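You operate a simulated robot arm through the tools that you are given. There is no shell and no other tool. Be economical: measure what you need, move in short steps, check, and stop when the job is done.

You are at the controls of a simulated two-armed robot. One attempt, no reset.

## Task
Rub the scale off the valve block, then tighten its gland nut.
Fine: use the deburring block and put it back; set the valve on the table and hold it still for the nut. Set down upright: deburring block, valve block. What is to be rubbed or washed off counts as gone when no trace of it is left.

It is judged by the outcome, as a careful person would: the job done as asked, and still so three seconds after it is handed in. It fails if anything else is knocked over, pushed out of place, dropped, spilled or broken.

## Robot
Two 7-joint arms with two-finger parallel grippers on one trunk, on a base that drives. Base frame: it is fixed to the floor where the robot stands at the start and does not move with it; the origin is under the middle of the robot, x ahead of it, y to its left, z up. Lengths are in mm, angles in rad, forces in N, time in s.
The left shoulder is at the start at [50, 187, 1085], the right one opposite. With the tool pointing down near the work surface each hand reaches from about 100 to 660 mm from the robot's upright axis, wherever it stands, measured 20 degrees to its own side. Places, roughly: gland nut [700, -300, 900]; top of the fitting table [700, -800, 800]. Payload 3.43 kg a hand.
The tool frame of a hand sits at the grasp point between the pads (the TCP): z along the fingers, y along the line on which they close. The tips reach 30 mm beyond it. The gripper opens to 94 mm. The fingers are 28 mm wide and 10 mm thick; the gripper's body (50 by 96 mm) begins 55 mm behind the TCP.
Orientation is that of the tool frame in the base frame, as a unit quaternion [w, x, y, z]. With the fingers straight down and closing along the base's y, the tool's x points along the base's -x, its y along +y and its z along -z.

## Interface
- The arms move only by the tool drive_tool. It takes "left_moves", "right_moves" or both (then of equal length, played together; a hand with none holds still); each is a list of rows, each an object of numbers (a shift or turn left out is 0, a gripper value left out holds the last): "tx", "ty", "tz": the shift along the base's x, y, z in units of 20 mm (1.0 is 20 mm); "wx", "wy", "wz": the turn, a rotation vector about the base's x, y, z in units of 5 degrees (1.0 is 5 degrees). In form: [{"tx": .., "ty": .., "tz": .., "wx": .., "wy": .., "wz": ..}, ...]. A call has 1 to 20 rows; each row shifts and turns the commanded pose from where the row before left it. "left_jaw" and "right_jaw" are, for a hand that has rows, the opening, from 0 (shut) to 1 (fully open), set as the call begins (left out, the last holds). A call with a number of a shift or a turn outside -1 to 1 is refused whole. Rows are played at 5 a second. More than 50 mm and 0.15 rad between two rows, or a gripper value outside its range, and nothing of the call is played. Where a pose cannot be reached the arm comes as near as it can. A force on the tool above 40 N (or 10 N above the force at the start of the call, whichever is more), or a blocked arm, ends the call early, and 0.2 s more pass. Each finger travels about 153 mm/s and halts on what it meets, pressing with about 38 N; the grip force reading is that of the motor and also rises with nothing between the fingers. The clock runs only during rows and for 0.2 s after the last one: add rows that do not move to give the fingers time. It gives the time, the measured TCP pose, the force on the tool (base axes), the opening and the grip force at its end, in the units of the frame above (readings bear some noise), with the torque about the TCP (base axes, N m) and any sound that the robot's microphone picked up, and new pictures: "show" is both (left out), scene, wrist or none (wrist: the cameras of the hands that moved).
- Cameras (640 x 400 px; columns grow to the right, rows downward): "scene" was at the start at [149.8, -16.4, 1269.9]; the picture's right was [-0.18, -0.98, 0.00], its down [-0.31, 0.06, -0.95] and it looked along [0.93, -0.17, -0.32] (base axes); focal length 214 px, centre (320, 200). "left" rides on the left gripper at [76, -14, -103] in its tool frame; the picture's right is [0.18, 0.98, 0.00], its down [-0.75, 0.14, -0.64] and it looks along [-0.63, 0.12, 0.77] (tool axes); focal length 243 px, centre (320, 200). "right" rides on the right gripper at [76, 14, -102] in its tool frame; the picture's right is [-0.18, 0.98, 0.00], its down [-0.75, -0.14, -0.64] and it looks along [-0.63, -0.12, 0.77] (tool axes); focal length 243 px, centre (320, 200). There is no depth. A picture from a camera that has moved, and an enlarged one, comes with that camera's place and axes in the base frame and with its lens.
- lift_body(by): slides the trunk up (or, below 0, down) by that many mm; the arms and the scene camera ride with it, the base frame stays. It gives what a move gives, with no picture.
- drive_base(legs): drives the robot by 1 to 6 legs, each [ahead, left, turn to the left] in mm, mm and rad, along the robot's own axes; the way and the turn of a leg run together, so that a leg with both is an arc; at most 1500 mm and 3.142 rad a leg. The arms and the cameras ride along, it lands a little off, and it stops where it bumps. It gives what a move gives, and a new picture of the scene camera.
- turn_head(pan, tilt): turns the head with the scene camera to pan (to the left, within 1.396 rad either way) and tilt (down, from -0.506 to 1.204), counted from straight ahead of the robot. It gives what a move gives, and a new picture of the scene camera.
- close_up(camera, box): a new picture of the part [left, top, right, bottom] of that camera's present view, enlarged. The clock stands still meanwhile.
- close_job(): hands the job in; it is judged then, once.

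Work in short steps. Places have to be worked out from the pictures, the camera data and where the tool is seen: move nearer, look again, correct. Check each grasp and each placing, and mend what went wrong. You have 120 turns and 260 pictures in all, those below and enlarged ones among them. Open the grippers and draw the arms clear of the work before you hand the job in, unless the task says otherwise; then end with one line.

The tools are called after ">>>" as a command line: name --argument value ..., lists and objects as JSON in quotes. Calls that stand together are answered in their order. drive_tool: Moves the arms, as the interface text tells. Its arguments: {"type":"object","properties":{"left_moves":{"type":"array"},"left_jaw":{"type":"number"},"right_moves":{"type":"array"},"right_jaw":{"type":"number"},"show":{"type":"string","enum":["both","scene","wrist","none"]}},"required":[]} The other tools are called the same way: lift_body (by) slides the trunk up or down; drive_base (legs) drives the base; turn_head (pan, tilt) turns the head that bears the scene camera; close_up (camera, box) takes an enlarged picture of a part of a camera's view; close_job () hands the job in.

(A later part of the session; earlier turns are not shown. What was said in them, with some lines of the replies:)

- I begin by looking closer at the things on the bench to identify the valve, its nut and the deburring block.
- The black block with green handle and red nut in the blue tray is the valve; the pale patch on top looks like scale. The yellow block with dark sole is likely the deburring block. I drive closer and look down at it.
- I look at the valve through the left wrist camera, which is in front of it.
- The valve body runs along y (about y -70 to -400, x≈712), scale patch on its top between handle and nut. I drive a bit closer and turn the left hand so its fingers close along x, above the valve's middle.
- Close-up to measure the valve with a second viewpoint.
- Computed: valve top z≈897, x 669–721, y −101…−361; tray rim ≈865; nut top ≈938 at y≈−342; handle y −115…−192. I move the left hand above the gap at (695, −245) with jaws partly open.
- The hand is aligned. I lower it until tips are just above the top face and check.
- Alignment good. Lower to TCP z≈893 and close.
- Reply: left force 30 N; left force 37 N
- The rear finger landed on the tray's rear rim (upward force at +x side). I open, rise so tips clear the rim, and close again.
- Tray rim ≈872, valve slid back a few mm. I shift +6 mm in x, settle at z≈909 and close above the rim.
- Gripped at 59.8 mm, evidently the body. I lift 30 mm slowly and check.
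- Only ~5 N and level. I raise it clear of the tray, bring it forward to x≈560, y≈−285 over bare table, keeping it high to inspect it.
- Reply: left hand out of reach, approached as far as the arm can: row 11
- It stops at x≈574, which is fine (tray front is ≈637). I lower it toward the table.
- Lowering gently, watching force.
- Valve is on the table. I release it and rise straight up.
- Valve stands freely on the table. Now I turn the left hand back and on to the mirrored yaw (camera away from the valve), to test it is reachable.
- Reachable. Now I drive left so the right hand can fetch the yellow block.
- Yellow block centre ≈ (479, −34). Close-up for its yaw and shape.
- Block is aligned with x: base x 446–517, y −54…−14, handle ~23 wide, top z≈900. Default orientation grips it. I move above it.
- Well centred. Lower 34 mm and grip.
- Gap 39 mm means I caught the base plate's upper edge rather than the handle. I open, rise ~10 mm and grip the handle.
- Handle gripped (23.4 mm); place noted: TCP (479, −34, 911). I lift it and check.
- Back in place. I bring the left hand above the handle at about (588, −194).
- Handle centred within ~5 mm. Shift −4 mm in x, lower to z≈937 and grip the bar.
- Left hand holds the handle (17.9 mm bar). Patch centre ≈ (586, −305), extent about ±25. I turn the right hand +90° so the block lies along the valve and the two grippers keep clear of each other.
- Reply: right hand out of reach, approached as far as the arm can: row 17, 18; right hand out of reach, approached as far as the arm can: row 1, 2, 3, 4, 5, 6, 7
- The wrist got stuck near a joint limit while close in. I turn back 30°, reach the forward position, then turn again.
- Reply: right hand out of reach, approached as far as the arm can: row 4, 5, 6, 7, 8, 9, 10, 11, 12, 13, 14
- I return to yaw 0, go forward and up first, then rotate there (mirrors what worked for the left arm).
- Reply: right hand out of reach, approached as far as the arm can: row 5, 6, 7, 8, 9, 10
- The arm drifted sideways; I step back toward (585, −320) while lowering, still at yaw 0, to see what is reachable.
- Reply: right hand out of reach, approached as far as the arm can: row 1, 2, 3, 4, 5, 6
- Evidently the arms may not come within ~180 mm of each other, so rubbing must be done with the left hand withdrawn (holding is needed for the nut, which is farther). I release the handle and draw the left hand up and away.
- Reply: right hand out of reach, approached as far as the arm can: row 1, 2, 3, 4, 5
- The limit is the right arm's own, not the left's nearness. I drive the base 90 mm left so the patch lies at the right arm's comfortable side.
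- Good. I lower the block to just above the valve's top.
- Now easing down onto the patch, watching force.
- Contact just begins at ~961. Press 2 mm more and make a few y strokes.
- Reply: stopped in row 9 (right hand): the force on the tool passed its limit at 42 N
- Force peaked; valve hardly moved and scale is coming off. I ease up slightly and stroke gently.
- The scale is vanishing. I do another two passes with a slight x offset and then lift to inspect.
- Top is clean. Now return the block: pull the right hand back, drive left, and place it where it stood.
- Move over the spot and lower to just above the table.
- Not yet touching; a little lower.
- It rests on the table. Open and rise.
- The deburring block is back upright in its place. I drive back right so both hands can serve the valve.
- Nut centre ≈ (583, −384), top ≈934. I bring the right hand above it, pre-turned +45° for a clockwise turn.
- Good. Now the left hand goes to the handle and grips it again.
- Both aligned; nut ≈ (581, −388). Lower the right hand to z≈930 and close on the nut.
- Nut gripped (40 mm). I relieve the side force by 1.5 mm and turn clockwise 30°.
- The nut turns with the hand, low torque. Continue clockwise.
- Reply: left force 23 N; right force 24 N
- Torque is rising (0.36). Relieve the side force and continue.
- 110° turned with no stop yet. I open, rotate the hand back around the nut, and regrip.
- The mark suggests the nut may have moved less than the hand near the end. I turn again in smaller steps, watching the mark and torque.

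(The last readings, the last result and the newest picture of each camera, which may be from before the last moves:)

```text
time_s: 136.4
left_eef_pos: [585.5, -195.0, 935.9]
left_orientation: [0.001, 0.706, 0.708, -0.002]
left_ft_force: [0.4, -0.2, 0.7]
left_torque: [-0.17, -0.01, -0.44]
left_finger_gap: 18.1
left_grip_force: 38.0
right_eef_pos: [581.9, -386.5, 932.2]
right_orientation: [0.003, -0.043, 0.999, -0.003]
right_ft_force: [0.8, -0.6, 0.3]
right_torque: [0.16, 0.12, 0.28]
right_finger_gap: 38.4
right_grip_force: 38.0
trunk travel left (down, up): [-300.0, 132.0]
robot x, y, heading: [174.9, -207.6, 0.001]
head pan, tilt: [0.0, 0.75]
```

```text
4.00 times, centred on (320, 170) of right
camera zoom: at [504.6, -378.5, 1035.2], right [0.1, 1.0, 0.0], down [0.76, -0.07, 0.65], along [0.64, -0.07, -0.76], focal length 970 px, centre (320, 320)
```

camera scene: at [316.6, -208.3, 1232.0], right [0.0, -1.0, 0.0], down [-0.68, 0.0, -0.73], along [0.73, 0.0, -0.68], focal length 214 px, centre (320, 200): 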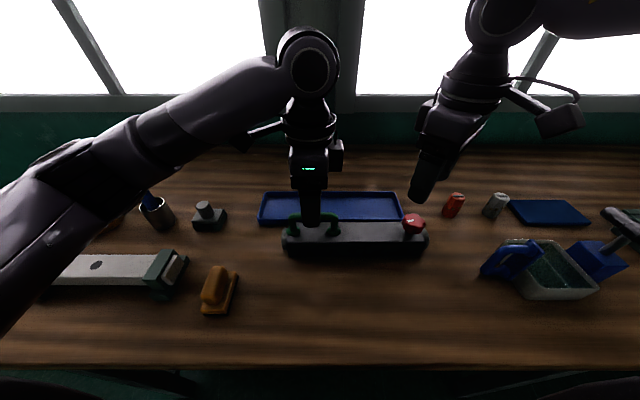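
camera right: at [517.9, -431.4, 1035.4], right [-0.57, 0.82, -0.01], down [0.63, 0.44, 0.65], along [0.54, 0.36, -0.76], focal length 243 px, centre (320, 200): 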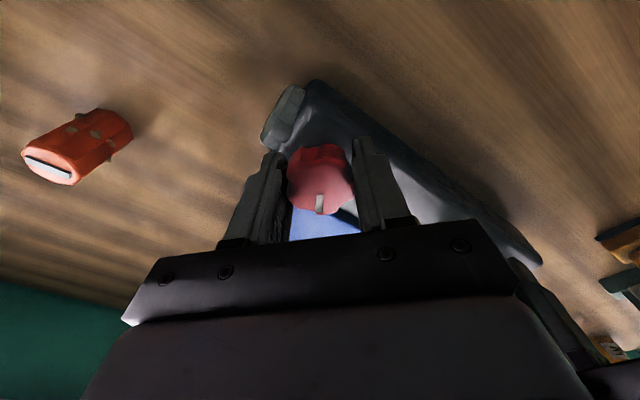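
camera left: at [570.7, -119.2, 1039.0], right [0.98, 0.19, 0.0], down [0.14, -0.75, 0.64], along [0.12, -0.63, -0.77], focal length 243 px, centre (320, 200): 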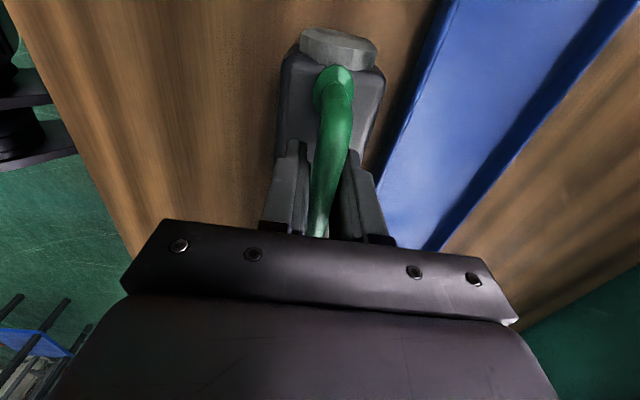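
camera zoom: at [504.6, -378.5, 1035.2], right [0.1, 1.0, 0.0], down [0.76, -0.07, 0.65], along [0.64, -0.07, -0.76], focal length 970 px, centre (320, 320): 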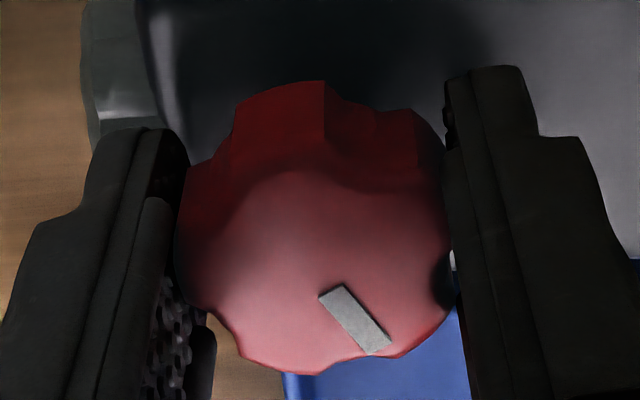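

At the first 20° torque rose to 0.87 Nm and then the fingers slipped over a lobe while the mark stayed: the nut seems seated. I turn a bit further to confirm.

>>> drive_tool --right_moves '[{"wz": -1}, {"wz": -1}]' --show "none"

>>> drive_tool --right_moves '[{"wz": -1}, {"wz": -1}]' --show "none"

>>> close_up --camera "right" --box '[240, 120, 400, 220]'

>>> drive_tool --right_moves '[{"wz": -1}, {"wz": -1}]' --show "none"

>>> close_up --camera "right" --box '[240, 120, 400, 220]'

```text
time_s: 137.0
left_eef_pos: [586.4, -194.9, 935.1]
left_orientation: [0.001, 0.707, 0.708, -0.001]
left_ft_force: [1.9, -1.4, -0.4]
left_torque: [-0.04, 0.06, -0.61]
left_finger_gap: 18.0
left_grip_force: 37.9
right_eef_pos: [583.1, -386.0, 933.3]
right_orientation: [0.002, 0.043, 0.999, -0.002]
right_ft_force: [-0.6, 0.9, 1.5]
right_torque: [0.33, 0.05, 0.65]
right_finger_gap: 39.1
right_grip_force: 37.8
trunk travel left (down, up): [-300.0, 132.0]
robot x, y, heading: [175.7, -209.0, 0.001]
head pan, tilt: [0.0, 0.75]
```

```text
time_s: 137.6
left_eef_pos: [584.2, -195.3, 936.1]
left_orientation: [0.001, 0.706, 0.708, 0.0]
left_ft_force: [1.1, -7.0, 0.0]
left_torque: [0.21, 0.0, -0.32]
left_finger_gap: 18.1
left_grip_force: 37.9
right_eef_pos: [582.4, -386.5, 932.9]
right_orientation: [0.002, 0.13, 0.991, -0.002]
right_ft_force: [-0.7, 7.3, 0.3]
right_torque: [0.35, 0.06, 0.39]
right_finger_gap: 39.3
right_grip_force: 38.6
trunk travel left (down, up): [-300.0, 132.0]
robot x, y, heading: [176.8, -208.6, 0.003]
head pan, tilt: [0.0, 0.75]
```

```text
4.00 times, centred on (320, 170) of right
camera zoom: at [512.3, -352.7, 1035.2], right [0.43, 0.9, 0.0], down [0.69, -0.33, 0.65], along [0.58, -0.28, -0.76], focal length 970 px, centre (320, 320)
```

zoom: 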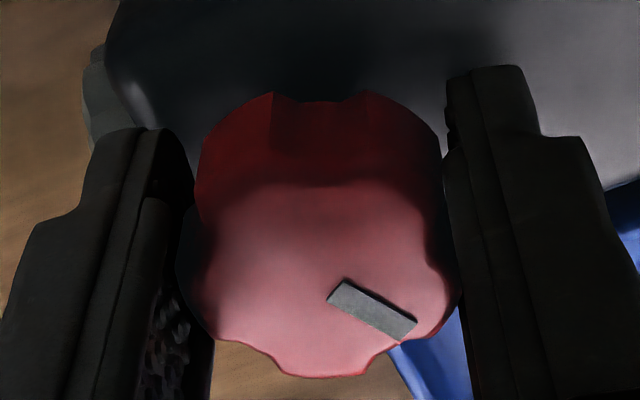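

```text
time_s: 138.2
left_eef_pos: [584.6, -195.0, 936.3]
left_orientation: [0.0, 0.707, 0.707, -0.002]
left_ft_force: [0.1, -6.8, 0.0]
left_torque: [-0.02, 0.01, -0.67]
left_finger_gap: 18.0
left_grip_force: 38.5
right_eef_pos: [582.9, -386.6, 932.8]
right_orientation: [0.001, 0.216, 0.976, -0.004]
right_ft_force: [0.0, 5.6, 0.3]
right_torque: [0.19, 0.03, 0.91]
right_finger_gap: 38.6
right_grip_force: 38.1
trunk travel left (down, up): [-300.0, 132.0]
robot x, y, heading: [178.1, -204.9, -0.001]
head pan, tilt: [0.0, 0.75]
```

```text
4.00 times, centred on (320, 170) of right
camera zoom: at [519.1, -341.3, 1034.9], right [0.58, 0.81, -0.01], down [0.62, -0.44, 0.65], along [0.52, -0.38, -0.76], focal length 970 px, centre (320, 320)
```

zoom: 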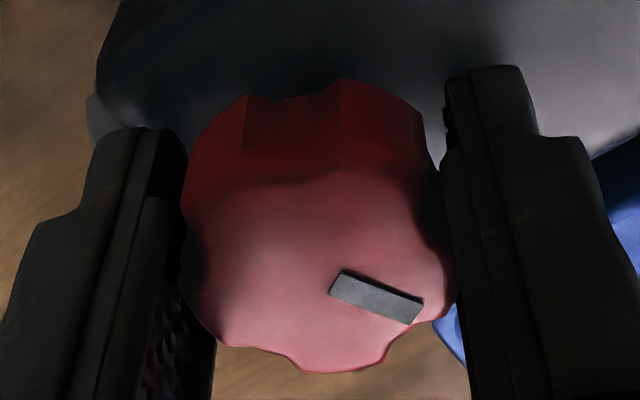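

The mark stays at the same bearing (~25°) while torque reaches 0.9 Nm: the nut is tight. I open the right hand and lift it clear.

>>> drive_tool --right_moves '[{}, {}, {"tz": 0.8}, {"tz": 1}, {"tz": 1}, {"tz": 1}, {"tz": 1}, {"tz": 1}, {"tz": 1}, {"ty": -1, "wz": 1}, {"ty": -1, "wz": 1}, {"ty": -1, "wz": 1}, {"ty": -1, "wz": 1}, {"wz": 1}]' --right_jaw 0.75 --show "scene"

>>> drive_tool --left_moves '[{}, {}, {"tz": 0.5}, {"tz": 0.5}, {"tz": 1}, {"tz": 1}, {"tz": 1}, {"tz": 1}, {"tz": 1}, {"tz": 1}, {"ty": 1}, {"ty": 1}, {"ty": 1}, {"ty": 1}, {"ty": 1}]' --left_jaw 0.7 --show "both"

>>> close_up --camera "scene" --box '[260, 170, 460, 295]'

```text
time_s: 141.2
left_eef_pos: [584.9, -195.5, 936.5]
left_orientation: [-0.001, 0.706, 0.708, 0.0]
left_ft_force: [-0.2, 0.4, 0.8]
left_torque: [0.15, -0.02, -0.11]
left_finger_gap: 18.2
left_grip_force: 37.9
right_eef_pos: [580.5, -466.7, 1068.7]
right_orientation: [0.003, -0.001, 1.0, -0.004]
right_ft_force: [-0.5, -0.3, -0.3]
right_torque: [0.02, 0.02, -0.01]
right_finger_gap: 70.6
right_grip_force: 0.1
trunk travel left (down, up): [-300.0, 132.0]
robot x, y, heading: [171.9, -211.0, 0.006]
head pan, tilt: [0.0, 0.75]
camera scene: at [316.8, -208.3, 1231.9], right [0.0, -1.0, 0.0], down [-0.68, 0.0, -0.73], along [0.73, 0.0, -0.68], focal length 214 px, centre (320, 200)
```

scene: 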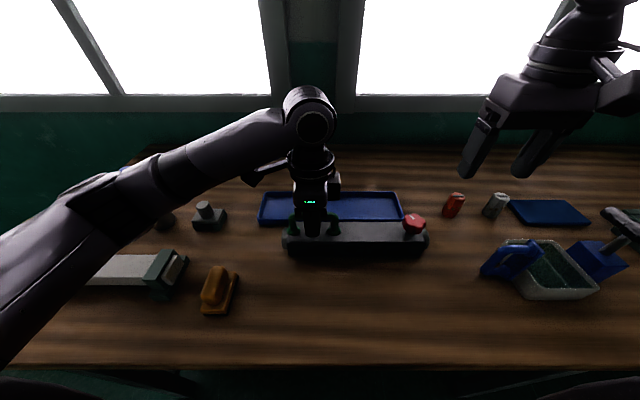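

```text
time_s: 144.4
left_eef_pos: [585.7, -94.8, 1077.6]
left_orientation: [0.0, 0.706, 0.708, 0.0]
left_ft_force: [-0.3, -0.8, -0.1]
left_torque: [0.0, 0.02, 0.0]
left_finger_gap: 65.5
left_grip_force: 0.0
right_eef_pos: [581.0, -466.6, 1068.1]
right_orientation: [0.002, -0.001, 1.0, -0.004]
right_ft_force: [0.1, -0.4, -0.1]
right_torque: [0.03, -0.01, -0.05]
right_finger_gap: 70.5
right_grip_force: 0.1
trunk travel left (down, up): [-300.0, 132.0]
robot x, y, heading: [173.0, -210.6, 0.004]
head pan, tilt: [0.0, 0.75]
camera scene: at [316.6, -208.0, 1232.0], right [0.0, -1.0, 0.0], down [-0.68, 0.0, -0.73], along [0.73, 0.0, -0.68], focal length 214 px, centre (320, 200)
camera left: at [571.0, -18.8, 1180.3], right [0.98, 0.19, 0.0], down [0.14, -0.75, 0.64], along [0.12, -0.63, -0.77], focal length 243 px, centre (320, 200)
```

scene: 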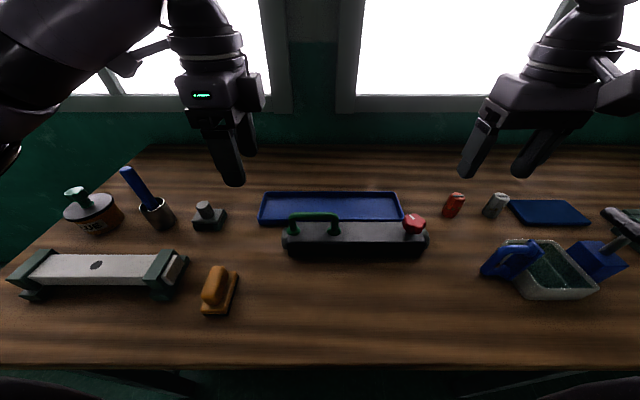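
left: 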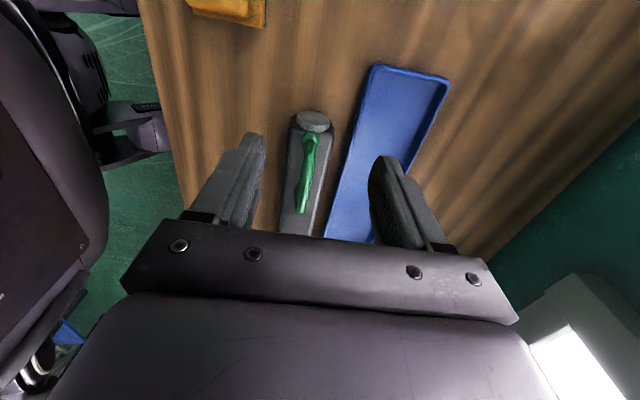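

```text
3.20 times, centred on (360, 232) of scene
camera zoom: at [316.6, -208.0, 1232.0], right [0.0, -1.0, 0.0], down [-0.68, 0.0, -0.73], along [0.73, 0.0, -0.68], focal length 686 px, centre (192, 96)
```

zoom: 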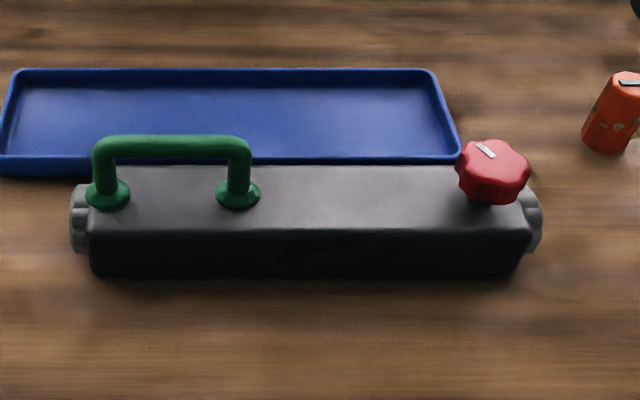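

The nut's mark has moved clockwise and the valve sits still and upright. Final check of the rubbed area for traces.

>>> close_up --camera "scene" --box '[335, 215, 415, 265]'

>>> close_up --camera "right" --box '[320, 0, 640, 200]'

```text
8.00 times, centred on (375, 240) of scene
camera zoom: at [316.6, -208.0, 1232.0], right [0.0, -1.0, 0.0], down [-0.68, 0.0, -0.73], along [0.73, 0.0, -0.68], focal length 1716 px, centre (-120, -120)
```

zoom: 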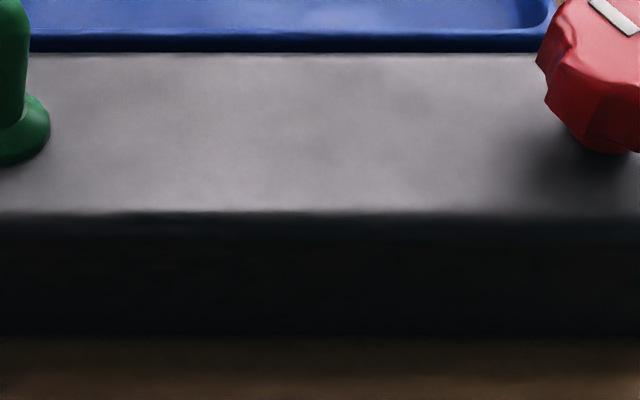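

```text
2.00 times, centred on (480, 100) of right
camera zoom: at [504.7, -451.5, 1170.9], right [0.18, 0.98, -0.01], down [0.75, -0.14, 0.65], along [0.64, -0.12, -0.76], focal length 485 px, centre (0, 400)
```

zoom: 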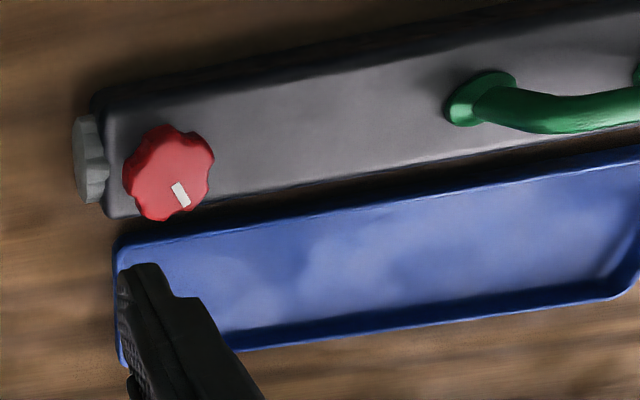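

Top is clean. One cheap look at the valve's rear face with the left camera from behind.

>>> drive_tool --left_moves '[{"tx": 1}, {"tx": 1}, {"tx": 1}, {"tx": 1}, {"tx": 1}, {"tx": 1}, {"tx": 1}, {}]' --show "none"

>>> close_up --camera "left" --box '[0, 0, 400, 250]'

```text
time_s: 146.2
left_eef_pos: [725.5, -95.5, 1077.3]
left_orientation: [-0.001, 0.706, 0.708, 0.0]
left_ft_force: [0.2, -0.2, 0.4]
left_torque: [0.02, -0.03, -0.02]
left_finger_gap: 65.9
left_grip_force: 0.1
right_eef_pos: [581.2, -466.1, 1069.3]
right_orientation: [0.003, -0.001, 1.0, -0.003]
right_ft_force: [0.0, -0.1, -0.4]
right_torque: [-0.01, 0.03, 0.01]
right_finger_gap: 70.7
right_grip_force: 0.1
trunk travel left (down, up): [-300.0, 132.0]
robot x, y, heading: [177.3, -209.2, 0.001]
head pan, tilt: [0.0, 0.75]
```

```text
1.60 times, centred on (200, 125) of left
camera zoom: at [711.0, -19.2, 1179.9], right [0.98, 0.19, 0.0], down [0.14, -0.75, 0.64], along [0.12, -0.63, -0.77], focal length 388 px, centre (512, 320)
```

zoom: 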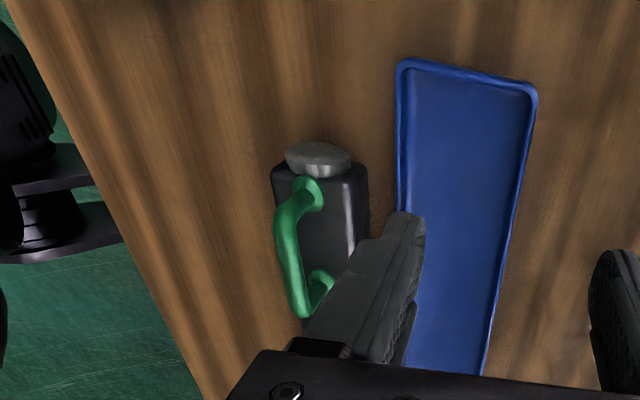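

The visible rear is clean too. I withdraw the left hand and fully open both grippers.

>>> drive_tool --left_moves '[{"tz": 1}, {"tx": -1, "ty": 0.5}, {"tx": -1, "ty": 0.5}, {"tx": -1, "ty": 0.5}, {"tx": -1, "ty": 0.5}, {"tx": -1}, {"tx": -1}, {}]' --right_moves '[{"tz": 1}, {"tx": -1, "ty": -0.5}, {"tx": -1, "ty": -0.5}, {"tx": -1, "ty": -0.5}, {"tx": -1}, {}, {}, {}]' --left_jaw 1 --right_jaw 1 --show "scene"

```text
time_s: 148.0
left_eef_pos: [604.3, -54.3, 1097.7]
left_orientation: [0.0, 0.705, 0.709, -0.001]
left_ft_force: [-0.3, -0.8, -0.6]
left_torque: [-0.01, 0.05, 0.03]
left_finger_gap: 94.3
left_grip_force: 0.0
right_eef_pos: [501.8, -498.6, 1089.0]
right_orientation: [0.003, -0.001, 1.0, -0.003]
right_ft_force: [0.5, 1.1, 0.5]
right_torque: [0.0, 0.04, 0.02]
right_finger_gap: 93.9
right_grip_force: 0.1
trunk travel left (down, up): [-300.0, 132.0]
robot x, y, heading: [175.7, -209.7, 0.001]
head pan, tilt: [0.0, 0.75]
camera scene: at [316.6, -208.3, 1232.0], right [0.0, -1.0, 0.0], down [-0.68, 0.0, -0.73], along [0.73, 0.0, -0.68], focal length 214 px, centre (320, 200)
```

scene: 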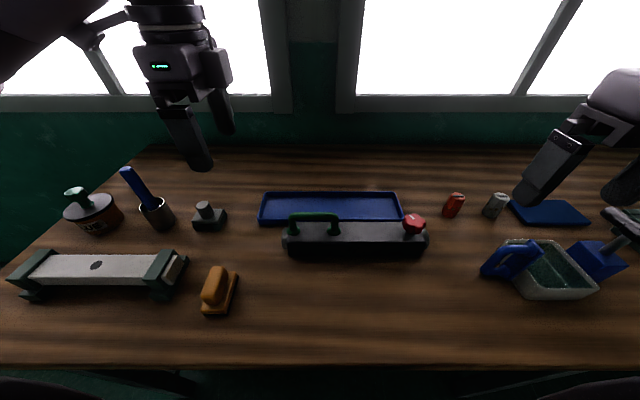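

Everything stands in place, both arms are clear; I hand the job in.

>>> close_job

```text
The job is handed in.
```

I rubbed the scale off the valve block until none was visible in the pictures, put the deburring block back in its place, and tightened the gland nut to a firm stop with the valve held on the table. I couldn't see all of the valve's rear face or its underside, and the rubbing was done with the valve standing free because both hands couldn't reach it at once.
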